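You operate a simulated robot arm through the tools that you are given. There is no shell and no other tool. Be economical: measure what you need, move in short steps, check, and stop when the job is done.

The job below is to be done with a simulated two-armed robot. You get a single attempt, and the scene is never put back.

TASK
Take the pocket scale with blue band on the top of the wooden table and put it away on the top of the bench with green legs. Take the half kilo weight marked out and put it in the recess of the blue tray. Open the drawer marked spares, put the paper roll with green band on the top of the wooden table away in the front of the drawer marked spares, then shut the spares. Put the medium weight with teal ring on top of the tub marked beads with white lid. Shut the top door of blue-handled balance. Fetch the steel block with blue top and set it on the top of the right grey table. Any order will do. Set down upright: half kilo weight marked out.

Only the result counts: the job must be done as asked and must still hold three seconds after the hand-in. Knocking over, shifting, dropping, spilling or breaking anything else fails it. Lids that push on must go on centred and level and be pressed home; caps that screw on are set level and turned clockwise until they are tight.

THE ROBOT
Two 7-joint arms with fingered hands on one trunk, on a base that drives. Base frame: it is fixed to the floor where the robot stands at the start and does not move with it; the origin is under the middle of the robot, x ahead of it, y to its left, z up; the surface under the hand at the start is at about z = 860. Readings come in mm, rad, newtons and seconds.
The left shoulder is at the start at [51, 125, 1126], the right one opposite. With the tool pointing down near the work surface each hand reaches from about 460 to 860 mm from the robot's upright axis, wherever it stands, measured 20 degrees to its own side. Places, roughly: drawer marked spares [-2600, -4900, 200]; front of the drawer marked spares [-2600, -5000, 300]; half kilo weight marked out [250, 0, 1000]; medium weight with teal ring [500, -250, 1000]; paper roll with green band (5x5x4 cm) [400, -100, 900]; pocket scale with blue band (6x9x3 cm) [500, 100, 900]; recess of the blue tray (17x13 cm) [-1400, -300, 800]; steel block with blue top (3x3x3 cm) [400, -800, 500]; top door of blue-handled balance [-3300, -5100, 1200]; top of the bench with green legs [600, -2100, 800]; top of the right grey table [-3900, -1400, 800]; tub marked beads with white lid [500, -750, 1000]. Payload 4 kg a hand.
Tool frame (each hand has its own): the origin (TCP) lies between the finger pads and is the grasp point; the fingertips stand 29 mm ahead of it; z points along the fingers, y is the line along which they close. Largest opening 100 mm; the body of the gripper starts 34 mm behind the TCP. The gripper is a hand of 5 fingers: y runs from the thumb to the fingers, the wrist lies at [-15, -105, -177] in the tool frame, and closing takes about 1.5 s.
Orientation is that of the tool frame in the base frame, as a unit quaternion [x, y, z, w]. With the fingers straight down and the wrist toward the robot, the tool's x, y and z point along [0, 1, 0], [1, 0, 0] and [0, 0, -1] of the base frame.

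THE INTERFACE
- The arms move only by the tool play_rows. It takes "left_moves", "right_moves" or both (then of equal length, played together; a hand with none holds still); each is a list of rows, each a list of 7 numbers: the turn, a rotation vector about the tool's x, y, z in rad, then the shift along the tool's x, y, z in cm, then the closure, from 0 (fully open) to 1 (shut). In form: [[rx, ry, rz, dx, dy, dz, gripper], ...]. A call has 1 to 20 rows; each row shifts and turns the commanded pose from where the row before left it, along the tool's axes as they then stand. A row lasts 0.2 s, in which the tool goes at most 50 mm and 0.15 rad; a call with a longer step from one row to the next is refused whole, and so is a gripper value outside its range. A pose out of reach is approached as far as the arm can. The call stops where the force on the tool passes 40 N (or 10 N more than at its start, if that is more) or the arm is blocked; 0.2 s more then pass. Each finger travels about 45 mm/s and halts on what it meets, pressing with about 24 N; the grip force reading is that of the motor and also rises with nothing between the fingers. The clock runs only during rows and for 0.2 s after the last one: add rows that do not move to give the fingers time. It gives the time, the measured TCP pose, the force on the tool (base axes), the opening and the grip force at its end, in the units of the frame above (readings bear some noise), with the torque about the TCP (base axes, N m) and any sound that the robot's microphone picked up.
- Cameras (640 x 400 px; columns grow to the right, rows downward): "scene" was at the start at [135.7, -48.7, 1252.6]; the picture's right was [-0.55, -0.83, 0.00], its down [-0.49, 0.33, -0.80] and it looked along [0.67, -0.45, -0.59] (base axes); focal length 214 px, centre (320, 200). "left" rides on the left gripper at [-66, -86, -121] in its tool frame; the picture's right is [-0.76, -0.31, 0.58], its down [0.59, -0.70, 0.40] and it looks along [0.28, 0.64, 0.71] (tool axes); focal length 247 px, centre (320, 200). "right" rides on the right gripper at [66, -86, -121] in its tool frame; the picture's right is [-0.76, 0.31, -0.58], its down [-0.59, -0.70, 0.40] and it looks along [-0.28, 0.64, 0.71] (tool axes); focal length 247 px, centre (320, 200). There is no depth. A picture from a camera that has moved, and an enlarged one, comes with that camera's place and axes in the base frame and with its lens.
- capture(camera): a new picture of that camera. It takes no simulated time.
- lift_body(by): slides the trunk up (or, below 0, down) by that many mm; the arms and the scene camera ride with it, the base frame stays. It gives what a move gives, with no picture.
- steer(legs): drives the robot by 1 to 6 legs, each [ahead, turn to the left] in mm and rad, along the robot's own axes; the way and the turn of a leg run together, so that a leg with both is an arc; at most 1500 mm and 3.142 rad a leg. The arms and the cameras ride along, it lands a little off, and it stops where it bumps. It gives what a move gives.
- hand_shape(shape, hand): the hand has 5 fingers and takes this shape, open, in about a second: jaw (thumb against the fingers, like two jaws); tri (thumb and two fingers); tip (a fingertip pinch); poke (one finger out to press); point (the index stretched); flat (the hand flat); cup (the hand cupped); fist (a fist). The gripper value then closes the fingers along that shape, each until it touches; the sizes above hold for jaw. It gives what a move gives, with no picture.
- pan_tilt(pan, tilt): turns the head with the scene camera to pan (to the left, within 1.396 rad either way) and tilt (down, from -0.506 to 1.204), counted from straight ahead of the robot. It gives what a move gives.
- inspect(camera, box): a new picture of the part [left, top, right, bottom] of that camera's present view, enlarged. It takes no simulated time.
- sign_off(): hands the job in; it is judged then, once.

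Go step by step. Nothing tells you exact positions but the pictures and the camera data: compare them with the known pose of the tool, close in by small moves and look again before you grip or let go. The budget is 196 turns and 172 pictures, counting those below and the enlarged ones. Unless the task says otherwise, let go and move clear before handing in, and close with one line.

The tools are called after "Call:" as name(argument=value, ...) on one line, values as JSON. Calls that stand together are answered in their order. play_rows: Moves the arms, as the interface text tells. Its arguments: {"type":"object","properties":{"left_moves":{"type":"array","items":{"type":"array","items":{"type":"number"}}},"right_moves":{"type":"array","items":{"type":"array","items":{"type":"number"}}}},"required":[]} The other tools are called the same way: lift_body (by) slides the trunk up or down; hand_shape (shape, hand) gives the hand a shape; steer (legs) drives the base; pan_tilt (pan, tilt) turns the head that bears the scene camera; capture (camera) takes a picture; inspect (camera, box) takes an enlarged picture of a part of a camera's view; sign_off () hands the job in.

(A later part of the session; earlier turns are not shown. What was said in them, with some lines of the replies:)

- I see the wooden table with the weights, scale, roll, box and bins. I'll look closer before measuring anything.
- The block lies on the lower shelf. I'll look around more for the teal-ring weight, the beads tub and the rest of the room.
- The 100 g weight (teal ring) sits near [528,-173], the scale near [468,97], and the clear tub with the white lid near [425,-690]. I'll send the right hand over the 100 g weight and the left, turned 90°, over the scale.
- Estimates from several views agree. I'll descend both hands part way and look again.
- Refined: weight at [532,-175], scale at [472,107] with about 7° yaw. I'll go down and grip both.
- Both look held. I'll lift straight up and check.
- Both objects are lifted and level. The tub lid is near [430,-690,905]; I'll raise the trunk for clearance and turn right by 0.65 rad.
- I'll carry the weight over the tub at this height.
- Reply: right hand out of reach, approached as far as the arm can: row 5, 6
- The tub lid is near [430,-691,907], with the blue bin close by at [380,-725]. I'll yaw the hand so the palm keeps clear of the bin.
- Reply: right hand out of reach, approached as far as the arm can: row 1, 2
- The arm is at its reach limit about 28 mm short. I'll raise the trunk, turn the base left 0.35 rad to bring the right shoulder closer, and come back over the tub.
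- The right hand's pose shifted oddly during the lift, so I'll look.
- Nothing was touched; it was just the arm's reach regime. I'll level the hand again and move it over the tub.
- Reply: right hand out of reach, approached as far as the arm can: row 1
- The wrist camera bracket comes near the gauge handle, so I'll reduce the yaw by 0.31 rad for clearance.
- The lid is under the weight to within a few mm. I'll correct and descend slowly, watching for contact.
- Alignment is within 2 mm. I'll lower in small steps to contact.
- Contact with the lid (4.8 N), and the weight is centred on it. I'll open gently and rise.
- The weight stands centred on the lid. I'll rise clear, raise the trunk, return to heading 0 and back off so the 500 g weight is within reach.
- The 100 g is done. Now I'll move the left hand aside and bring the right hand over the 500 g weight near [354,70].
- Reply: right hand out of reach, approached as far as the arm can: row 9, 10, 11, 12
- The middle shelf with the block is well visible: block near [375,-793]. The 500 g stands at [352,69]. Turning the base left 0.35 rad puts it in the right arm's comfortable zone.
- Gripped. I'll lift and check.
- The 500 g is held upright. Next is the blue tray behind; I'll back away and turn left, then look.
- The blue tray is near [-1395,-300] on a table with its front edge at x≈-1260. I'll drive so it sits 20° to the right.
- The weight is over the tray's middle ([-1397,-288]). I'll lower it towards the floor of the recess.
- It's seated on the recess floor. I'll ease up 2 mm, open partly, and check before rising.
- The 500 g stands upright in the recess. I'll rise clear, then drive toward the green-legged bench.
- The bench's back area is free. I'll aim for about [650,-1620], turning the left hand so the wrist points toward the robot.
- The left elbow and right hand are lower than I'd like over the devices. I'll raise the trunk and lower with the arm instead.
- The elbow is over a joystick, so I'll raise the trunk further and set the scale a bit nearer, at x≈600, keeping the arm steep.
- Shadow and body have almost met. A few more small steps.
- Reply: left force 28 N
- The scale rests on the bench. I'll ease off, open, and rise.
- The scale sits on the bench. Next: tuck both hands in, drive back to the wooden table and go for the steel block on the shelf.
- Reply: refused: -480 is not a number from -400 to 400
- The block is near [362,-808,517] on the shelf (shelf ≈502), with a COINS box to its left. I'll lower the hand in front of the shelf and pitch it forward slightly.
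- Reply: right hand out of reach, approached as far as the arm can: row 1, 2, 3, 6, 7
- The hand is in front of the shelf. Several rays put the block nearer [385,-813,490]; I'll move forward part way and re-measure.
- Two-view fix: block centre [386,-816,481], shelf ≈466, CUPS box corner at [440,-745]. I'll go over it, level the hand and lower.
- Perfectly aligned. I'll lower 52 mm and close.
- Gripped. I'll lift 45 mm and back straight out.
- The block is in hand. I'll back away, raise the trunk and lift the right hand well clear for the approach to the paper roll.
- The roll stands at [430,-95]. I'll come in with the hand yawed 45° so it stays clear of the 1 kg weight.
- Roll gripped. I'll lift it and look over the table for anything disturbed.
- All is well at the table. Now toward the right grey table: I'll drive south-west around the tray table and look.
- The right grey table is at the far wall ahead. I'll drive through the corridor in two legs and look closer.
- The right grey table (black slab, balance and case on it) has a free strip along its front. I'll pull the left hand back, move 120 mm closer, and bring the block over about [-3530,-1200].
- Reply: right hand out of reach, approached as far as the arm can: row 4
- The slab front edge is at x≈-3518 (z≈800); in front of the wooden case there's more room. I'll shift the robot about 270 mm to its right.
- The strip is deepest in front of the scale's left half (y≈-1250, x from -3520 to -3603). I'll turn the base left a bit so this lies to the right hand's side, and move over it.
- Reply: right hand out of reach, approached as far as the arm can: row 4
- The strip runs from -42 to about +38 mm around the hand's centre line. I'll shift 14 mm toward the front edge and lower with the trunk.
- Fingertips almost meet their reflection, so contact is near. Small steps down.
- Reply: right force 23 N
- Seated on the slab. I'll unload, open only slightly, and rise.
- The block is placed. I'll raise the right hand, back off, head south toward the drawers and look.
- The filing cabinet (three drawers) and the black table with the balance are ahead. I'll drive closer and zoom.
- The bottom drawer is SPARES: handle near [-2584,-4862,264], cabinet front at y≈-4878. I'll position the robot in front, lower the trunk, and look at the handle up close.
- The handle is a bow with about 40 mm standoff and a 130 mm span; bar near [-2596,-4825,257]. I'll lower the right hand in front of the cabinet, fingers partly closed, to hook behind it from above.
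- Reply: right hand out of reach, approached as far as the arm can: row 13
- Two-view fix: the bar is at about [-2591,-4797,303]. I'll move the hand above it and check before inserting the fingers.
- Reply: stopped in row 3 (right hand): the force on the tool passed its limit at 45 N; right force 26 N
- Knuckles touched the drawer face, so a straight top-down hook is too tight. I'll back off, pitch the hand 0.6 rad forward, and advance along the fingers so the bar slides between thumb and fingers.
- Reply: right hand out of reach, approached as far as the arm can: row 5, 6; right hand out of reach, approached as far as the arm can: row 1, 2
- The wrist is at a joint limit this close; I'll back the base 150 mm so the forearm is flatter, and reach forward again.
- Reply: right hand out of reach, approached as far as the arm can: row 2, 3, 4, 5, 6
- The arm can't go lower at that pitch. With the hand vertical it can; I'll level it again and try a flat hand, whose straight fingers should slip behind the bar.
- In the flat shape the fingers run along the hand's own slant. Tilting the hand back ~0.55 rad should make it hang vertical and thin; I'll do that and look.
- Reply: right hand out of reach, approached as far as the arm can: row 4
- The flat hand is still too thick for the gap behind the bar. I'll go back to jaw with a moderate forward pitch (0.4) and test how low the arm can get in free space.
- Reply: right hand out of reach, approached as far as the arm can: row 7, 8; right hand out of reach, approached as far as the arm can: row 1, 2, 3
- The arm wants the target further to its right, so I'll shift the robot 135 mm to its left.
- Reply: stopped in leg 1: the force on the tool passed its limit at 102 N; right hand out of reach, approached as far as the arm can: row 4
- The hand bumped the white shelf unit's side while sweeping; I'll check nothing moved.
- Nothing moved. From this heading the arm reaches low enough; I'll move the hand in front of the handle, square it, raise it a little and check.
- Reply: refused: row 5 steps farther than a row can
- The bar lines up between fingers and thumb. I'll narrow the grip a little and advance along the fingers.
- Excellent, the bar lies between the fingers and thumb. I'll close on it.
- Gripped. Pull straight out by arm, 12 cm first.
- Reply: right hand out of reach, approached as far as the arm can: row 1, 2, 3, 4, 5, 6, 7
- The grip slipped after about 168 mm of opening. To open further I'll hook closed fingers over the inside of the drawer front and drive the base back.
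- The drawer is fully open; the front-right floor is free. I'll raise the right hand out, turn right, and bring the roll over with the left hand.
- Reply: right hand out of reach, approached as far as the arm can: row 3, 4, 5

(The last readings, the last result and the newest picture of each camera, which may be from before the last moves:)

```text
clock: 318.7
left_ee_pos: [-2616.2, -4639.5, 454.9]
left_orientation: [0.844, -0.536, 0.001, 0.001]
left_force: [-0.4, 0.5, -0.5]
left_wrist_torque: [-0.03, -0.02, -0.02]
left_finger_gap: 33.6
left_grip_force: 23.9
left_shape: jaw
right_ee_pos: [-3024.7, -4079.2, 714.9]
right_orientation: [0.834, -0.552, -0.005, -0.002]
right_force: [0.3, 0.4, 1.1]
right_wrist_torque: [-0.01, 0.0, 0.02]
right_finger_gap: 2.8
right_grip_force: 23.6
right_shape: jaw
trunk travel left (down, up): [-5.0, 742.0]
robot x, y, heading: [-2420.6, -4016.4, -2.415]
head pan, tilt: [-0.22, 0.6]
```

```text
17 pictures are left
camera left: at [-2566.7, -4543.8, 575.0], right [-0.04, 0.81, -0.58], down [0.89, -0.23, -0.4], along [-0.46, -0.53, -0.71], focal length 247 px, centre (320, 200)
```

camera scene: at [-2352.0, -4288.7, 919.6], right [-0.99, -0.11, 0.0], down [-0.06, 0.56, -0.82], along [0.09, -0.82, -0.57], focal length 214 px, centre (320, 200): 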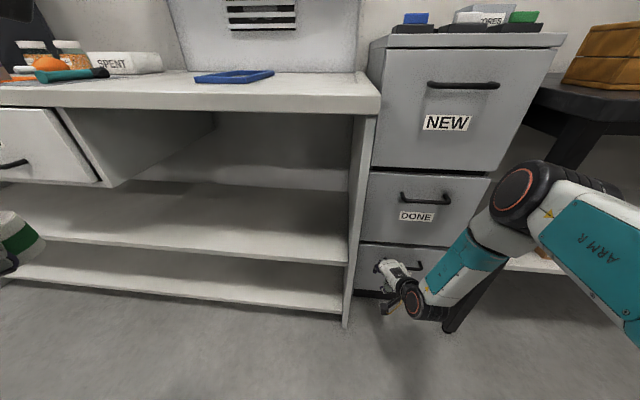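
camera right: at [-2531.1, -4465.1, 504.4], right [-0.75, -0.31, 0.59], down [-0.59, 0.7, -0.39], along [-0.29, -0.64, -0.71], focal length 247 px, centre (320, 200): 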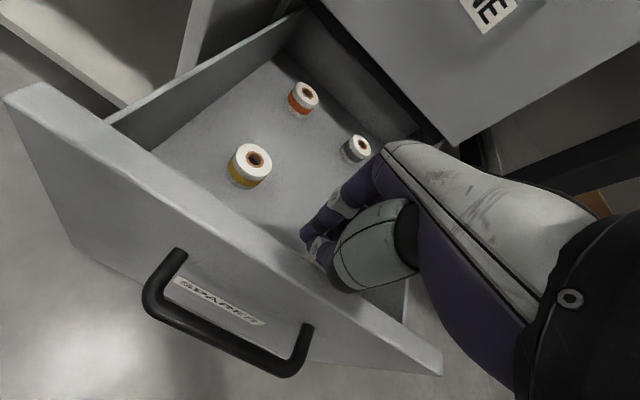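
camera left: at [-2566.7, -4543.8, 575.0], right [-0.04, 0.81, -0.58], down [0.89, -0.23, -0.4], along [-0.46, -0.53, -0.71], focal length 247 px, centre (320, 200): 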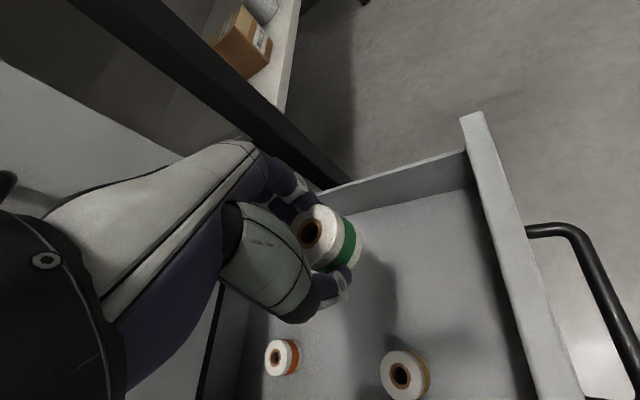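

The landing spot is clear on all sides. Descending.

Call:
play_rows(left_moves=[[0, 0, 0, 0, 0, 3.5, 1], [0, 0, 0, 0, 0, 3.5, 1], [0, 0, 0, 0, 0, 3.5, 1], [0, 0, 0, 0, 0, 3, 1], [0, 0, 0, 0, 0, 1, 1], [0, 0, 0, 0, 0, 1, 1]])

Call:
capture(camera="left")

```text
clock: 320.1
left_ee_pos: [-2615.3, -4639.1, 298.3]
left_orientation: [0.844, -0.536, 0.001, 0.0]
left_force: [-1.5, -0.4, -1.6]
left_wrist_torque: [-0.03, 0.0, -0.04]
left_finger_gap: 33.9
left_grip_force: 24.2
left_shape: jaw
right_ee_pos: [-3024.0, -4078.9, 714.1]
right_orientation: [0.833, -0.553, -0.005, -0.002]
right_force: [-0.5, -0.5, -0.1]
right_wrist_torque: [0.0, -0.07, -0.01]
right_finger_gap: 2.7
right_grip_force: 24.0
right_shape: jaw
trunk travel left (down, up): [-5.0, 742.0]
robot x, y, heading: [-2421.0, -4019.0, -2.411]
head pan, tilt: [-0.22, 0.6]
```

```text
16 pictures are left
camera left: at [-2565.9, -4544.5, 420.2], right [-0.04, 0.81, -0.58], down [0.89, -0.23, -0.4], along [-0.46, -0.53, -0.71], focal length 247 px, centre (320, 200)
```

left: 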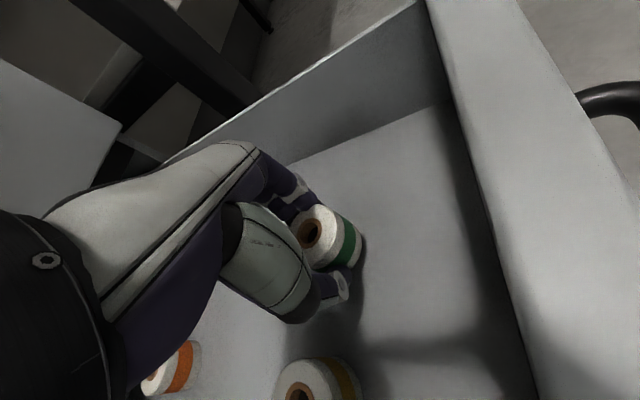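

Call:
play_rows(left_moves=[[0, 0, 0, 0, 0, 0.5, 1], [0, 0, 0, 0, 0, 0.5, 1]])

Call:
play_rows(left_moves=[[0, 0, 0, 0, 0, 0.4, 1]])

Call:
play_rows(left_moves=[[0, 0, 0, 0, 0, 0.4, 1]])

Call:
play_rows(left_moves=[[0, 0, 0, 0, 0, 0.4, 1]])

```text
clock: 320.7
left_ee_pos: [-2616.0, -4640.0, 288.1]
left_orientation: [0.844, -0.536, 0.002, 0.001]
left_force: [0.3, 1.4, -0.1]
left_wrist_torque: [-0.04, 0.03, 0.04]
left_finger_gap: 33.7
left_grip_force: 24.0
left_shape: jaw
right_ee_pos: [-3023.5, -4080.8, 713.7]
right_orientation: [0.833, -0.553, -0.006, -0.001]
right_force: [0.4, -0.2, -0.3]
right_wrist_torque: [-0.01, -0.01, -0.01]
right_finger_gap: 2.7
right_grip_force: 24.2
right_shape: jaw
trunk travel left (down, up): [-5.0, 742.0]
robot x, y, heading: [-2424.8, -4023.9, -2.413]
head pan, tilt: [-0.22, 0.6]
```

```text
clock: 321.1
left_ee_pos: [-2615.8, -4641.2, 286.8]
left_orientation: [0.844, -0.536, 0.0, 0.003]
left_force: [2.1, 1.1, 9.1]
left_wrist_torque: [-0.07, 0.16, 0.04]
left_finger_gap: 33.8
left_grip_force: 24.2
left_shape: jaw
right_ee_pos: [-3023.3, -4079.8, 715.5]
right_orientation: [0.834, -0.552, -0.005, -0.001]
right_force: [-0.3, -0.1, 0.4]
right_wrist_torque: [0.0, 0.0, 0.02]
right_finger_gap: 2.7
right_grip_force: 24.0
right_shape: jaw
trunk travel left (down, up): [-5.0, 742.0]
robot x, y, heading: [-2422.6, -4016.5, -2.413]
head pan, tilt: [-0.22, 0.6]
```

```text
clock: 321.5
left_ee_pos: [-2617.7, -4641.7, 285.3]
left_orientation: [0.845, -0.535, 0.0, 0.004]
left_force: [5.0, -0.2, 26.0]
left_wrist_torque: [-0.08, 0.04, 0.01]
left_finger_gap: 35.6
left_grip_force: 23.8
left_shape: jaw
right_ee_pos: [-3024.0, -4078.8, 715.0]
right_orientation: [0.834, -0.552, -0.005, 0.0]
right_force: [0.5, -0.6, 0.6]
right_wrist_torque: [0.02, 0.0, 0.07]
right_finger_gap: 2.8
right_grip_force: 24.5
right_shape: jaw
trunk travel left (down, up): [-5.0, 742.0]
robot x, y, heading: [-2422.7, -4020.4, -2.413]
head pan, tilt: [-0.22, 0.6]
```

```text
clock: 322.0
left_ee_pos: [-2617.7, -4645.0, 283.2]
left_orientation: [0.845, -0.535, 0.0, 0.009]
left_force: [3.5, -1.0, 18.6]
left_wrist_torque: [-0.04, -0.1, 0.07]
left_finger_gap: 37.1
left_grip_force: 23.7
left_shape: jaw
right_ee_pos: [-3024.3, -4079.4, 712.9]
right_orientation: [0.834, -0.552, -0.005, -0.001]
right_force: [0.5, 0.2, -0.2]
right_wrist_torque: [-0.01, 0.01, 0.03]
right_finger_gap: 2.9
right_grip_force: 23.9
right_shape: jaw
trunk travel left (down, up): [-5.0, 742.0]
robot x, y, heading: [-2424.0, -4018.5, -2.415]
head pan, tilt: [-0.22, 0.6]
stopped in row 1 (left hand): the force on the tool passed its limit at 42 N (the readings are from after the stop); the commanded pose is now the measured one
```

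The roll is on the drawer floor. I'll ease off, open, and rise.

Call:
play_rows(left_moves=[[0, 0, 0, 0, 0, -0.3, 1], [0, 0, 0, 0, 0, -0.1, 0.85], [0, 0, 0, 0, 0, 0, 0.6], [0, 0, 0, 0, 0, 0, 0.4], [0, 0, 0, 0, 0, 0, 0.35], [0, 0, 0, 0, 0, 0, 0.35], [0, 0, 0, 0, 0, -2, 0.35], [0, 0, 0, 0, 0, -4, 0.35], [0, 0, 0, 0, 0, -4, 0.35], [0, 0, 0, 0, 0, -4, 0.35]])

Call:
capture(camera="left")

```text
clock: 324.2
left_ee_pos: [-2618.4, -4640.8, 424.5]
left_orientation: [0.845, -0.535, -0.001, 0.004]
left_force: [-0.3, -0.1, 0.0]
left_wrist_torque: [-0.01, 0.01, 0.01]
left_finger_gap: 65.1
left_grip_force: 0.0
left_shape: jaw
right_ee_pos: [-3023.6, -4080.0, 713.5]
right_orientation: [0.834, -0.552, -0.006, -0.002]
right_force: [-0.2, 0.0, 0.4]
right_wrist_torque: [0.03, 0.01, -0.01]
right_finger_gap: 2.8
right_grip_force: 24.2
right_shape: jaw
trunk travel left (down, up): [-5.0, 742.0]
robot x, y, heading: [-2423.4, -4022.6, -2.418]
head pan, tilt: [-0.22, 0.6]
```

```text
15 pictures are left
camera left: at [-2567.0, -4544.6, 545.0], right [-0.05, 0.81, -0.58], down [0.89, -0.23, -0.4], along [-0.46, -0.53, -0.71], focal length 247 px, centre (320, 200)
```

left: 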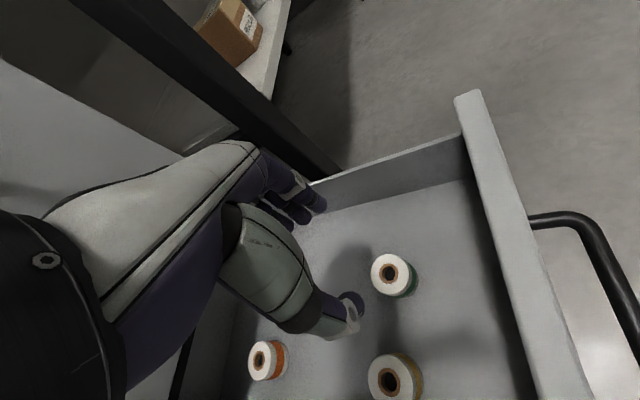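

The green-band roll stands in the drawer's front. Now I'll bring the left hand out and in front of the drawer to push it shut.

Call:
play_rows(left_moves=[[0, 0, 0, 0, 0, -5, 0.5], [0, 0, 0, 0, 0, -5, 0.7], [0, 0, 0, 0, 0, -5, 1], [0, 0, 0, 0, 0, -5, 1], [0, 0, 0, 0, 0, -5, 1], [0, 0, -0.141, 0, 0, 0, 1], [0, 0, -0.141, 0, 0, 0, 1], [0, 0, -0.141, 0, 0, 0, 1], [0, 0, -0.141, 0, 0, 0, 1], [0, 0, -0.141, 0, 0, 0, 1], [0, 0, -0.141, 0, 0, 0, 1], [0, 0, -0.141, 0, 0, 0, 1], [0, 0, -0.139, 0, 0, 0, 1], [0, 0, 0, 0.5, -4.4, 0, 1], [0, 0, 0, 0.5, -4.4, 0, 1], [0, 0, 0, 0.5, -4.4, 0, 1], [0, 0, 0, 0.5, -4.4, 0, 1], [0, 0, 0, 0.3, -4.4, 0, 1]])

Call:
play_rows(left_moves=[[0, 0, 0, 0, 0, 4.5, 1], [0, 0, 0, 0, 0, 4.5, 1], [0, 0, 0, 0, 0, 4.5, 1], [0, 0, 0, 0, 0, 4.5, 1], [0, 0, 0, 0, 0, 4.5, 1], [0, 0, 0, 0, 0, 4.5, 1], [0, 0, 0, 0, 0, 4.2, 1]])

Call:
capture(camera="left")

```text
clock: 328.0
left_ee_pos: [-2664.8, -4463.7, 693.7]
left_orientation: [1.0, -0.001, -0.001, 0.002]
left_force: [-0.2, -0.2, -0.2]
left_wrist_torque: [0.05, 0.0, 0.0]
left_finger_gap: 0.0
left_grip_force: 23.9
left_shape: jaw
left hand out of reach, approached as far as the arm can: row 15, 16, 17, 18
right_ee_pos: [-3024.5, -4080.1, 713.3]
right_orientation: [0.833, -0.553, -0.006, -0.001]
right_force: [-1.0, 0.2, 0.0]
right_wrist_torque: [0.04, 0.0, 0.02]
right_finger_gap: 2.6
right_grip_force: 24.1
right_shape: jaw
trunk travel left (down, up): [-5.0, 742.0]
robot x, y, heading: [-2423.7, -4021.2, -2.41]
head pan, tilt: [-0.22, 0.6]
```

```text
clock: 329.6
left_ee_pos: [-2667.0, -4481.0, 391.9]
left_orientation: [1.0, -0.002, -0.003, 0.003]
left_force: [-1.1, -0.7, -0.4]
left_wrist_torque: [0.03, 0.01, -0.02]
left_finger_gap: 0.1
left_grip_force: 23.8
left_shape: jaw
left hand out of reach, approached as far as the arm can: row 1, 7
right_ee_pos: [-3024.2, -4080.2, 714.3]
right_orientation: [0.833, -0.553, -0.004, -0.001]
right_force: [0.4, 0.3, -0.2]
right_wrist_torque: [0.0, 0.0, 0.01]
right_finger_gap: 2.3
right_grip_force: 23.8
right_shape: jaw
trunk travel left (down, up): [-5.0, 742.0]
robot x, y, heading: [-2423.3, -4027.7, -2.412]
head pan, tilt: [-0.22, 0.6]
```

```text
14 pictures are left
camera left: at [-2731.2, -4395.3, 512.8], right [-0.76, 0.31, -0.57], down [0.59, 0.7, -0.41], along [0.28, -0.65, -0.71], focal length 247 px, centre (320, 200)
```

left: 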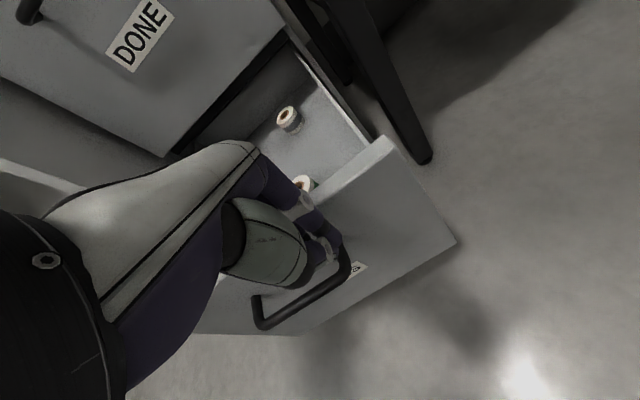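

Call:
play_rows(left_moves=[[0, 0, 0, 0, 1.5, 0.3, 1], [0, 0, 0, 0, 1.8, 0.3, 1], [0, 0, 0, 0, 1.8, 0.3, 1], [0, 0, 0, 0, 1.8, 0.3, 1], [0, 0, 0, 0, 1.8, 0.3, 1], [0, 0, 0, 0, 1.8, 0.3, 1]])

Call:
capture(camera="left")

```text
clock: 331.0
left_ee_pos: [-2668.3, -4584.9, 375.4]
left_orientation: [1.0, -0.001, -0.002, 0.005]
left_force: [0.4, -0.1, 0.8]
left_wrist_torque: [0.0, 0.01, 0.03]
left_finger_gap: 0.2
left_grip_force: 23.9
left_shape: jaw
right_ee_pos: [-3024.1, -4079.9, 714.1]
right_orientation: [0.833, -0.553, -0.006, -0.002]
right_force: [0.5, 0.2, 0.4]
right_wrist_torque: [-0.01, 0.01, -0.02]
right_finger_gap: 2.8
right_grip_force: 23.7
right_shape: jaw
trunk travel left (down, up): [-5.0, 742.0]
robot x, y, heading: [-2424.5, -4021.1, -2.414]
head pan, tilt: [-0.22, 0.6]
```

```text
13 pictures are left
camera left: at [-2732.2, -4499.8, 496.6], right [-0.76, 0.31, -0.58], down [0.59, 0.7, -0.41], along [0.28, -0.65, -0.71], focal length 247 px, centre (320, 200)
```

left: 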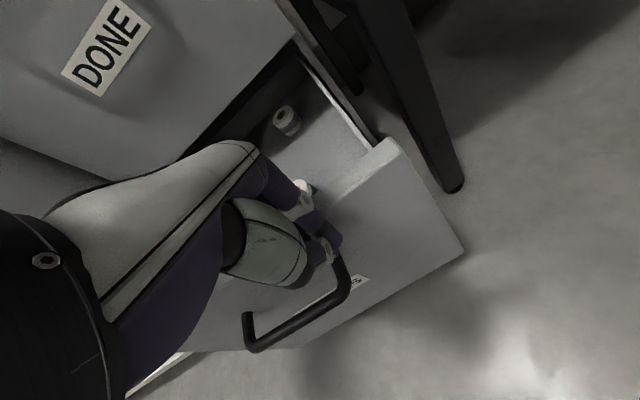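

Call:
play_rows(left_moves=[[0, 0, 0, 0.1, 1.8, 0.1, 1], [0, 0, 0, 0.1, 1.8, 0.1, 1], [0, 0, 0, 0.1, 1.8, 0.1, 1], [0, 0, 0, 0.1, 1.8, 0, 1], [0, 0, 0, 0.1, 1.8, 0, 1], [0, 0, 0, 0.1, 1.8, 0, 1], [0, 0, 0, 0.1, 1.8, 0, 1], [0, 0, 0, 0.1, 1.8, 0, 1], [0, 0, 0, 0, 1.8, 0, 1], [0, 0, 0, 0, 1.8, 0, 1], [0, 0, 0, 0, 1.8, 0, 1], [0, 0, 0, 0, 1.8, 0, 1], [0, 0, 0, 0, 1.8, 0, 1]])

Call:
capture(camera="left")

```text
clock: 333.6
left_ee_pos: [-2663.7, -4791.1, 368.1]
left_orientation: [1.0, -0.006, -0.002, -0.007]
left_force: [-0.1, 5.1, -2.1]
left_wrist_torque: [-0.27, -0.09, -0.01]
left_finger_gap: 0.2
left_grip_force: 24.4
left_shape: jaw
right_ee_pos: [-3023.4, -4080.6, 713.9]
right_orientation: [0.833, -0.553, -0.005, -0.003]
right_force: [-0.8, 0.4, 0.3]
right_wrist_torque: [-0.04, -0.03, 0.0]
right_finger_gap: 2.8
right_grip_force: 24.2
right_shape: jaw
trunk travel left (down, up): [-5.0, 742.0]
robot x, y, heading: [-2422.3, -4016.2, -2.414]
head pan, tilt: [-0.22, 0.6]
stopped in row 13 (left hand): the force on the tool passed its limit at 61 N (the readings are from after the stop); the commanded pose is now the measured one
```

```text
12 pictures are left
camera left: at [-2727.4, -4706.7, 491.2], right [-0.76, 0.32, -0.57], down [0.6, 0.7, -0.39], along [0.27, -0.64, -0.72], focal length 247 px, centre (320, 200)
```

left: 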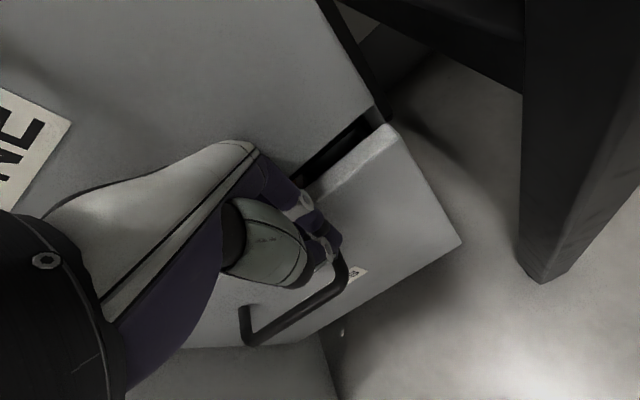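

The knuckles met the DONE drawer before SPARES was fully home. I'll back off, go lower, and push again on the handle/panel.

Call:
play_rows(left_moves=[[0, 0, 0, 0, -3.5, 0, 1], [0, 0, 0, 0, -3.5, 0, 1], [0, 0, 0, 1.0, 0, 3.3, 1], [0, 0, 0, 1.0, 0, 3.3, 1], [0, 0, 0, 0, 2, 0, 1], [0, 0, 0, 0, 2, 0, 1], [0, 0, 0, 0, 1.5, 0, 1], [0, 0, 0, 0, 1.5, 0, 1], [0, 0, 0, 0, 1.5, 0, 1], [0, 0, 0, 0, 1.5, 0, 1]])

Call:
capture(camera="left")

```text
clock: 335.3
left_ee_pos: [-2644.7, -4775.9, 304.3]
left_orientation: [1.0, -0.007, -0.004, -0.009]
left_force: [10.4, 24.8, 27.2]
left_wrist_torque: [-0.6, -0.29, 0.46]
left_finger_gap: 0.1
left_grip_force: 23.8
left_shape: jaw
right_ee_pos: [-3024.0, -4077.6, 715.4]
right_orientation: [0.834, -0.552, -0.006, 0.0]
right_force: [0.9, -0.3, 0.6]
right_wrist_torque: [0.01, -0.01, -0.01]
right_finger_gap: 2.7
right_grip_force: 23.8
right_shape: jaw
trunk travel left (down, up): [-5.0, 742.0]
robot x, y, heading: [-2417.9, -4019.8, -2.413]
head pan, tilt: [-0.22, 0.6]
stopped in row 8 (left hand): the force on the tool passed its limit at 47 N (the readings are from after the stop); the commanded pose is now the measured one
```

```text
11 pictures are left
camera left: at [-2707.9, -4692.2, 428.0], right [-0.76, 0.33, -0.57], down [0.6, 0.7, -0.39], along [0.27, -0.63, -0.73], focal length 247 px, centre (320, 200)
```

left: 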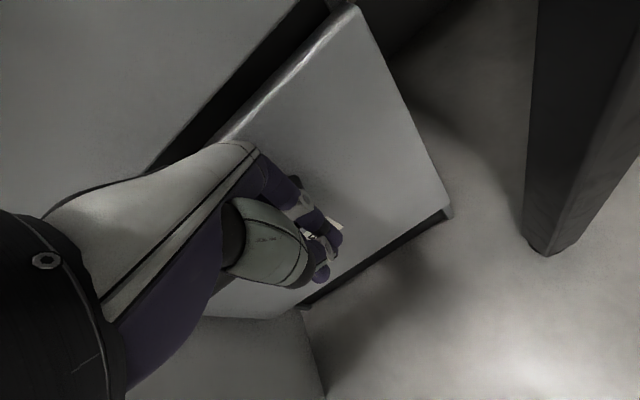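

Call:
play_rows(left_moves=[[0, 0, 0, 0, -3, 0, 1], [0, 0, 0, 0, -4, 0, 1], [0, 0, 0, 0, -4, 0, 1], [0, 0, 0, 0, 0, -5, 1], [0, 0, 0, 0, 0, -5, 1], [0, 0, 0, 0, 0, -5, 1], [0, 0, 0, 0, 0, -5, 1], [0, 0, 0, 0, 0, -5, 1], [0, 0, 0, 0, 0, -5, 0.5], [0, 0, 0, 0, 0, -5, 0.5]])

Call:
pan_tilt(pan=0.6, tilt=0.7)

Call:
inspect(camera="scene", box=[120, 60, 520, 310])

```text
clock: 337.5
left_ee_pos: [-2641.6, -4673.0, 653.8]
left_orientation: [1.0, -0.007, -0.001, -0.011]
left_force: [-0.7, -0.2, -0.5]
left_wrist_torque: [0.0, 0.0, -0.03]
left_finger_gap: 49.4
left_grip_force: 0.1
left_shape: jaw
right_ee_pos: [-3023.9, -4080.1, 713.9]
right_orientation: [0.833, -0.553, -0.005, -0.001]
right_force: [0.5, -0.1, -0.4]
right_wrist_torque: [0.03, -0.04, -0.02]
right_finger_gap: 3.0
right_grip_force: 24.4
right_shape: jaw
trunk travel left (down, up): [-5.0, 742.0]
robot x, y, heading: [-2422.5, -4020.2, -2.41]
head pan, tilt: [-0.22, 0.6]
```

```text
clock: 338.7
left_ee_pos: [-2641.7, -4672.8, 653.8]
left_orientation: [1.0, -0.007, -0.003, -0.009]
left_force: [-0.8, -0.2, -0.5]
left_wrist_torque: [0.01, 0.01, -0.02]
left_finger_gap: 49.9
left_grip_force: 0.0
left_shape: jaw
right_ee_pos: [-3024.9, -4079.2, 714.1]
right_orientation: [0.833, -0.553, -0.005, -0.002]
right_force: [0.4, -0.2, 0.0]
right_wrist_torque: [0.0, 0.03, -0.02]
right_finger_gap: 2.9
right_grip_force: 23.8
right_shape: jaw
trunk travel left (down, up): [-5.0, 742.0]
robot x, y, heading: [-2427.1, -4023.1, -2.41]
head pan, tilt: [0.6, 0.7]
```

```text
1.60 times, centred on (320, 185) of scene
camera zoom: at [-2586.6, -4229.6, 911.0], right [-0.97, 0.24, 0.0], down [0.15, 0.63, -0.76], along [-0.18, -0.74, -0.64], focal length 343 px, centre (320, 224)
```

zoom: 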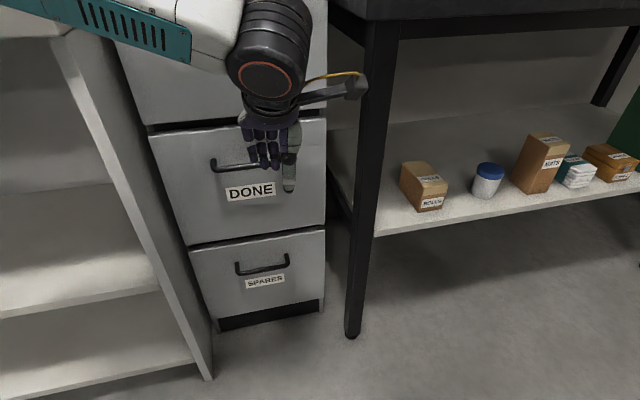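

SPARES is shut flush. For the balance I'll raise trunk and hands high, then drive in front of it.

Call:
lift_body(by=400)

Call:
play_rows(left_moves=[[0, 0, 0, 0, -4, -3, 0.5], [0, 0, 0, 0, -4, -3, 0.5], [0, 0, 0, 0, -4, -3, 0.5], [0, 0, 0, 0, -4, -3, 0.5], [0, 0, 0, 0, 0, -4, 0.5], [0, 0, 0, 0, 0, -4, 0.5]], right_moves=[[0, 0, 0, 0, 0, -4.5, 1], [0, 0, 0, 0, 0, -4.5, 1], [0, 0, 0, 0, 0, -4.5, 1], [0, 0, 0, 0, 0, -4.5, 1], [0, 0, 0, 0, 0, -4.5, 1], [0, 0, 0, 0, 0, -4.5, 1]])

Call:
steer(legs=[[0, -0.341], [700, 0], [0, 1.18]])

Call:
pan_tilt(pan=-0.35, tilt=0.4)

Call:
capture(camera="scene")

```text
clock: 342.5
left_ee_pos: [-2641.6, -4674.3, 1053.6]
left_orientation: [1.0, -0.007, -0.002, -0.01]
left_force: [-0.2, -0.8, 0.2]
left_wrist_torque: [0.0, -0.01, 0.0]
left_finger_gap: 49.8
left_grip_force: 0.2
left_shape: jaw
right_ee_pos: [-3024.3, -4080.7, 1113.5]
right_orientation: [0.834, -0.552, -0.006, -0.001]
right_force: [0.4, 1.0, -0.3]
right_wrist_torque: [-0.02, -0.01, 0.0]
right_finger_gap: 2.7
right_grip_force: 24.5
right_shape: jaw
trunk travel left (down, up): [-405.0, 342.0]
robot x, y, heading: [-2425.6, -4019.5, -2.411]
head pan, tilt: [0.6, 0.7]
```

```text
clock: 343.9
left_ee_pos: [-2636.8, -4517.8, 1256.7]
left_orientation: [1.0, -0.007, -0.003, -0.01]
left_force: [0.6, 0.6, -1.0]
left_wrist_torque: [-0.02, 0.03, -0.03]
left_finger_gap: 50.2
left_grip_force: 0.0
left_shape: jaw
right_ee_pos: [-3022.1, -4082.0, 1385.4]
right_orientation: [0.833, -0.552, -0.005, -0.002]
right_force: [0.6, -0.3, -0.4]
right_wrist_torque: [-0.01, 0.0, -0.01]
right_finger_gap: 2.8
right_grip_force: 23.7
right_shape: jaw
trunk travel left (down, up): [-405.0, 342.0]
robot x, y, heading: [-2422.6, -4016.2, -2.41]
head pan, tilt: [0.6, 0.7]
```

```text
clock: 351.9
left_ee_pos: [-2845.0, -4775.3, 1256.3]
left_orientation: [0.916, 0.401, -0.006, -0.007]
left_force: [0.2, -0.8, 0.0]
left_wrist_torque: [0.01, -0.05, 0.03]
left_finger_gap: 49.9
left_grip_force: 0.1
left_shape: jaw
right_ee_pos: [-3425.5, -4769.2, 1383.2]
right_orientation: [0.986, -0.165, -0.006, 0.0]
right_force: [0.9, -0.7, -0.1]
right_wrist_torque: [0.0, 0.03, -0.01]
right_finger_gap: 2.5
right_grip_force: 24.3
right_shape: jaw
trunk travel left (down, up): [-405.0, 342.0]
robot x, y, heading: [-3069.0, -4282.8, -1.575]
head pan, tilt: [0.6, 0.7]
```

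```text
clock: 353.1
left_ee_pos: [-2844.2, -4775.5, 1257.6]
left_orientation: [0.916, 0.401, -0.006, -0.008]
left_force: [0.6, 0.0, -0.2]
left_wrist_torque: [0.0, 0.01, -0.01]
left_finger_gap: 49.4
left_grip_force: 0.0
left_shape: jaw
right_ee_pos: [-3424.8, -4770.8, 1382.9]
right_orientation: [0.986, -0.166, -0.006, 0.001]
right_force: [-0.4, 0.6, -0.1]
right_wrist_torque: [0.01, -0.02, 0.0]
right_finger_gap: 2.6
right_grip_force: 23.7
right_shape: jaw
trunk travel left (down, up): [-405.0, 342.0]
robot x, y, heading: [-3074.3, -4281.6, -1.578]
head pan, tilt: [-0.351, 0.4]
```

```text
9 pictures are left
camera scene: at [-3104.1, -4415.7, 1355.4], right [-0.94, 0.35, 0.0], down [0.14, 0.37, -0.92], along [-0.32, -0.86, -0.39], focal length 214 px, centre (320, 200)
```

scene: 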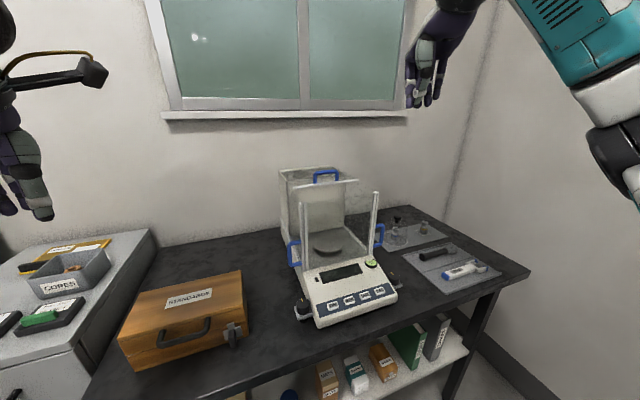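

Call:
inspect(camera="scene", box=[260, 155, 420, 335])

```text
2.22 times, centred on (340, 245) of scene
camera zoom: at [-3104.1, -4415.7, 1355.4], right [-0.94, 0.35, 0.0], down [0.14, 0.37, -0.92], along [-0.32, -0.86, -0.39], focal length 477 px, centre (276, 100)
```

zoom: 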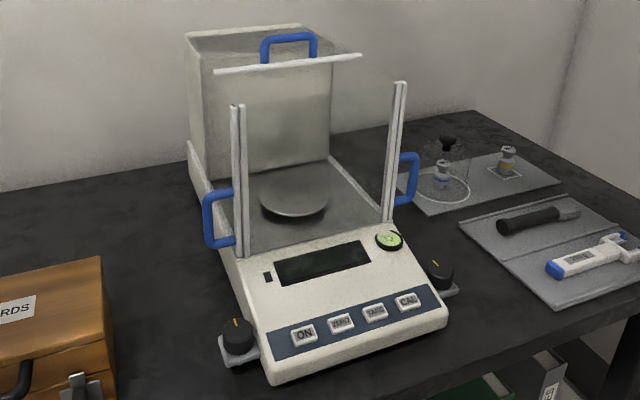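

The top door is slid back: its front bar is at about [-3320,-4944,1162] with the blue handle on it (top ≈1195); closed, the bar belongs ~105 mm nearer, between the front posts. I'll bring the right hand above the handle.

Call:
play_rows(right_moves=[[0, 0, -0.1375, 0, 0, 0, 0.5], [0, 0, -0.1375, 0, 0, 0, 0.5], [0, 0, 0, 2.32, 3.45, 0, 0.5], [0, 0, 0, 2.32, 3.45, 0, 0.5], [0, 0, 0, 2.32, 3.45, 0, 0.5], [0, 0, 0, 2.32, 3.45, 0, 0.5], [0, 0, 0, 2.32, 3.45, 0, 0.5], [0, 0, 0, 0, 0, 4, 0.5], [0, 0, 0, 0, 0, 4, 0.5]])

Call:
capture(camera="right")

```text
clock: 355.1
left_ee_pos: [-2843.8, -4776.4, 1256.6]
left_orientation: [0.916, 0.401, -0.007, -0.008]
left_force: [-0.5, -0.2, 0.5]
left_wrist_torque: [0.01, 0.01, -0.04]
left_finger_gap: 49.7
left_grip_force: 0.0
left_shape: jaw
right_ee_pos: [-3321.0, -4950.0, 1301.2]
right_orientation: [1.0, -0.029, -0.006, 0.0]
right_force: [-0.1, 0.3, -0.5]
right_wrist_torque: [0.0, 0.06, -0.01]
right_finger_gap: 50.1
right_grip_force: 0.0
right_shape: jaw
trunk travel left (down, up): [-405.0, 342.0]
robot x, y, heading: [-3072.0, -4282.0, -1.572]
head pan, tilt: [-0.351, 0.4]
```

```text
7 pictures are left
camera right: at [-3250.0, -4868.1, 1421.6], right [-0.77, -0.26, 0.59], down [-0.55, 0.74, -0.39], along [-0.33, -0.62, -0.71], focal length 247 px, centre (320, 200)
```

right: 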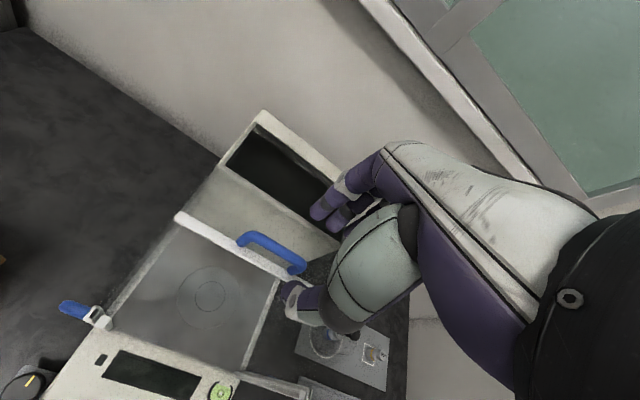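

Refined: handle top at [-3325,-4981,1186], bar at y≈-4973, posts at y≈-4862, so about 111 mm to pull. I'll lower around the handle and close.

Call:
play_rows(right_moves=[[0, 0, 0, -0.2, 3.1, 0, 0.5], [0, 0, 0, 0, 0, 3.5, 0.5], [0, 0, 0, 0, 0, 3.5, 0.5], [0, 0, 0, 0, 0, 2.2, 0.5]])

Call:
inspect(camera="right", box=[160, 130, 420, 350])

```text
clock: 356.1
left_ee_pos: [-2844.5, -4775.9, 1257.5]
left_orientation: [0.917, 0.4, -0.006, -0.009]
left_force: [-0.3, 0.2, -0.5]
left_wrist_torque: [0.03, 0.01, 0.01]
left_finger_gap: 50.0
left_grip_force: 0.0
left_shape: jaw
right_ee_pos: [-3325.5, -4980.7, 1208.5]
right_orientation: [1.0, -0.029, -0.005, 0.001]
right_force: [0.3, 0.3, 0.2]
right_wrist_torque: [0.01, -0.04, 0.01]
right_finger_gap: 49.6
right_grip_force: 0.0
right_shape: jaw
trunk travel left (down, up): [-405.0, 342.0]
robot x, y, heading: [-3075.1, -4284.0, -1.576]
head pan, tilt: [-0.351, 0.4]
```

```text
1.82 times, centred on (290, 240) of right
camera zoom: at [-3255.9, -4898.2, 1329.9], right [-0.77, -0.26, 0.59], down [-0.55, 0.74, -0.39], along [-0.33, -0.62, -0.71], focal length 449 px, centre (374, 127)
```

zoom: 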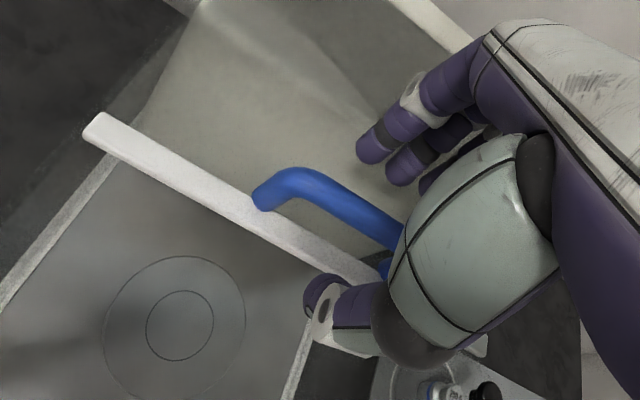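

The handle is between fingers and thumb. Lower 13 mm, close, and slide the door forward.

Call:
play_rows(right_moves=[[0, 0, 0, 0, 0, 0.7, 0.5], [0, 0, 0, 0, 0, 0.6, 0.5], [0, 0, 0, 0, 0, 0, 0.8], [0, 0, 0, 0, 0, 0, 1], [0, 0, 0, 0, 0, 0, 1], [0, 0, 0, 0, 0, 0, 1], [0, 0, 0, 0, 0, 0, 1]])

Call:
play_rows(right_moves=[[0, 0, 0, 0, -0.8, 0, 1], [0, 0, 0, 0, -1.5, 0, 1], [0, 0, 0, 0, -1.5, 0, 1], [0, 0, 0, 0, -1.5, 0, 1], [0, 0, 0, 0, -1.5, 0, 1], [0, 0, 0, 0, -1.5, 0, 1]])

Call:
inspect(camera="scene", box=[260, 120, 420, 335])

```text
clock: 357.7
left_ee_pos: [-2844.4, -4776.7, 1256.3]
left_orientation: [0.916, 0.401, -0.006, -0.008]
left_force: [-0.3, -0.9, 0.6]
left_wrist_torque: [0.02, 0.0, -0.01]
left_finger_gap: 50.0
left_grip_force: 0.1
left_shape: jaw
right_ee_pos: [-3325.3, -4980.0, 1195.8]
right_orientation: [1.0, -0.029, -0.006, -0.001]
right_force: [-0.7, 0.6, -6.8]
right_wrist_torque: [0.02, 0.04, 0.12]
right_finger_gap: 0.0
right_grip_force: 24.1
right_shape: jaw
trunk travel left (down, up): [-405.0, 342.0]
robot x, y, heading: [-3071.0, -4285.0, -1.574]
head pan, tilt: [-0.351, 0.4]
```

```text
clock: 359.1
left_ee_pos: [-2847.4, -4775.2, 1257.4]
left_orientation: [0.916, 0.401, -0.005, -0.007]
left_force: [-0.6, 0.9, -0.3]
left_wrist_torque: [-0.02, -0.02, 0.03]
left_finger_gap: 49.6
left_grip_force: 0.0
left_shape: jaw
right_ee_pos: [-3325.3, -4896.2, 1195.8]
right_orientation: [1.0, -0.03, -0.005, -0.001]
right_force: [-13.6, 0.5, -9.1]
right_wrist_torque: [-0.05, 0.23, 0.1]
right_finger_gap: 0.1
right_grip_force: 23.4
right_shape: jaw
trunk travel left (down, up): [-405.0, 342.0]
robot x, y, heading: [-3066.6, -4283.1, -1.572]
head pan, tilt: [-0.351, 0.4]
```

```text
1.86 times, centred on (340, 228) of scene
camera zoom: at [-3106.9, -4416.4, 1355.2], right [-0.94, 0.35, 0.0], down [0.14, 0.37, -0.92], along [-0.32, -0.86, -0.39], focal length 399 px, centre (283, 149)
```

zoom: 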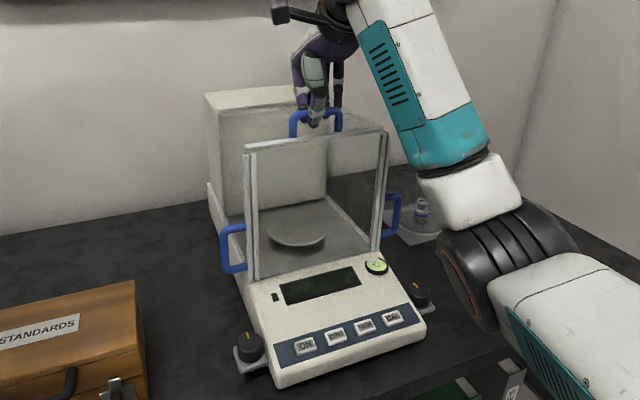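

The bar has come up to the front posts. I'll continue gently to the stop.

Call:
play_rows(right_moves=[[0, 0, 0, -0.2, -0.8, 0, 1], [0, 0, 0, -0.1, -0.7, 0, 1]])

Call:
play_rows(right_moves=[[0, 0, 0, 0, -0.5, 0, 1]])

Call:
play_rows(right_moves=[[0, 0, 0, 0, -0.4, 0, 1]])

```text
clock: 359.7
left_ee_pos: [-2846.6, -4777.4, 1256.5]
left_orientation: [0.916, 0.4, -0.005, -0.008]
left_force: [-0.2, -0.6, -0.3]
left_wrist_torque: [-0.02, 0.01, -0.02]
left_finger_gap: 49.8
left_grip_force: 0.1
left_shape: jaw
right_ee_pos: [-3324.8, -4883.7, 1196.3]
right_orientation: [1.0, -0.028, -0.005, -0.001]
right_force: [-9.5, -7.4, -9.9]
right_wrist_torque: [-0.13, 0.21, 0.16]
right_finger_gap: 0.1
right_grip_force: 24.2
right_shape: jaw
trunk travel left (down, up): [-405.0, 342.0]
robot x, y, heading: [-3069.7, -4278.8, -1.575]
head pan, tilt: [-0.351, 0.4]
```

```text
clock: 360.1
left_ee_pos: [-2846.5, -4778.7, 1255.3]
left_orientation: [0.916, 0.401, -0.005, -0.01]
left_force: [0.3, 0.2, 0.6]
left_wrist_torque: [0.02, -0.01, -0.01]
left_finger_gap: 49.6
left_grip_force: 0.0
left_shape: jaw
right_ee_pos: [-3325.4, -4880.6, 1195.9]
right_orientation: [1.0, -0.03, -0.005, 0.001]
right_force: [-9.0, -19.3, -5.3]
right_wrist_torque: [-0.31, 0.3, 0.22]
right_finger_gap: 0.9
right_grip_force: 23.9
right_shape: jaw
trunk travel left (down, up): [-405.0, 342.0]
robot x, y, heading: [-3071.7, -4284.3, -1.575]
head pan, tilt: [-0.351, 0.4]
```

```text
clock: 360.5
left_ee_pos: [-2845.9, -4779.4, 1254.7]
left_orientation: [0.916, 0.4, -0.004, -0.009]
left_force: [0.3, 0.3, 0.1]
left_wrist_torque: [0.0, 0.02, 0.0]
left_finger_gap: 49.7
left_grip_force: 0.0
left_shape: jaw
right_ee_pos: [-3324.9, -4877.8, 1194.9]
right_orientation: [1.0, -0.03, -0.005, 0.0]
right_force: [-8.8, -30.6, -0.3]
right_wrist_torque: [-0.45, 0.4, 0.29]
right_finger_gap: 1.3
right_grip_force: 24.2
right_shape: jaw
trunk travel left (down, up): [-405.0, 342.0]
robot x, y, heading: [-3068.3, -4279.2, -1.574]
head pan, tilt: [-0.351, 0.4]
```

The stop is reached. I'll relieve the load, open, rise, and verify.

Call:
play_rows(right_moves=[[0, 0, 0, 0, 0.5, 0, 1], [0, 0, 0, 0, 0, 0, 0.8], [0, 0, 0, 0, 0, 0, 0.6], [0, 0, 0, 0, 0, 0, 0.55], [0, 0, 0, 0, 0, 0, 0.55], [0, 0, 0, 0, 0, -2, 0.55], [0, 0, 0, 0, 0, -4, 0.55], [0, 0, 0, 0, 0, -4, 0.55], [0, 0, 0, 0, -3, -4, 0.55]])

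Call:
inspect(camera="scene", box=[260, 120, 420, 335])

Call:
inspect(camera="right", box=[60, 120, 420, 400])

```text
clock: 362.5
left_ee_pos: [-2844.7, -4773.2, 1259.1]
left_orientation: [0.916, 0.401, -0.007, -0.007]
left_force: [-0.2, 0.2, 0.5]
left_wrist_torque: [0.0, 0.0, -0.01]
left_finger_gap: 50.0
left_grip_force: 0.0
left_shape: jaw
right_ee_pos: [-3320.6, -4846.2, 1337.4]
right_orientation: [1.0, -0.03, -0.006, 0.001]
right_force: [-0.1, 0.3, -0.3]
right_wrist_torque: [-0.05, 0.02, 0.0]
right_finger_gap: 44.6
right_grip_force: 0.1
right_shape: jaw
trunk travel left (down, up): [-405.0, 342.0]
robot x, y, heading: [-3071.6, -4282.9, -1.572]
head pan, tilt: [-0.351, 0.4]
```

```text
1.86 times, centred on (340, 228) of scene
camera zoom: at [-3104.4, -4413.4, 1355.7], right [-0.94, 0.35, 0.0], down [0.14, 0.36, -0.92], along [-0.32, -0.86, -0.39], focal length 399 px, centre (283, 149)
```

zoom: 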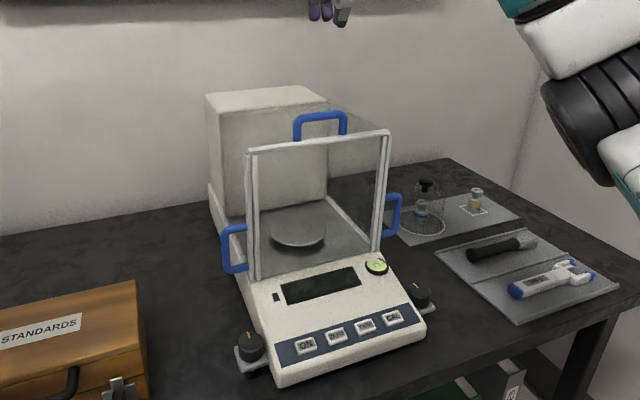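

```text
1.43 times, centred on (240, 260) of right
camera zoom: at [-3250.0, -4763.8, 1458.7], right [-0.77, -0.26, 0.59], down [-0.55, 0.74, -0.39], along [-0.33, -0.62, -0.71], focal length 353 px, centre (434, 114)
```

zoom: 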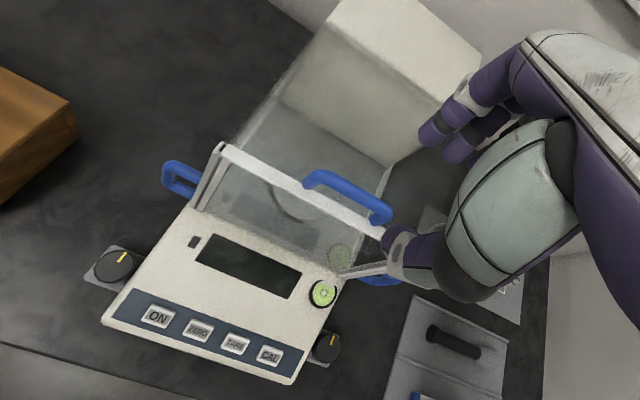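

The top door is shut against the front posts and the balance hasn't moved. I'll back clear and hand in.

Call:
steer(legs=[[-250, 0]])

Call:
sign_off()

```text
clock: 364.3
left_ee_pos: [-2842.0, -4522.4, 1257.5]
left_orientation: [0.916, 0.402, -0.007, -0.008]
left_force: [0.1, 0.3, 0.3]
left_wrist_torque: [-0.02, -0.01, 0.01]
left_finger_gap: 49.9
left_grip_force: 0.0
left_shape: jaw
right_ee_pos: [-3318.6, -4598.6, 1336.7]
right_orientation: [1.0, -0.028, -0.006, 0.001]
right_force: [0.2, 0.4, 1.0]
right_wrist_torque: [-0.01, 0.0, 0.03]
right_finger_gap: 44.4
right_grip_force: 0.0
right_shape: jaw
trunk travel left (down, up): [-405.0, 342.0]
robot x, y, heading: [-3077.7, -4032.7, -1.57]
head pan, tilt: [-0.351, 0.4]
```

```text
The job is handed in.
```

All six parts of the job are done and handed in; the right hand did bump the white shelf unit hard once (102 N), but nothing looked moved in the picture I took afterwards.
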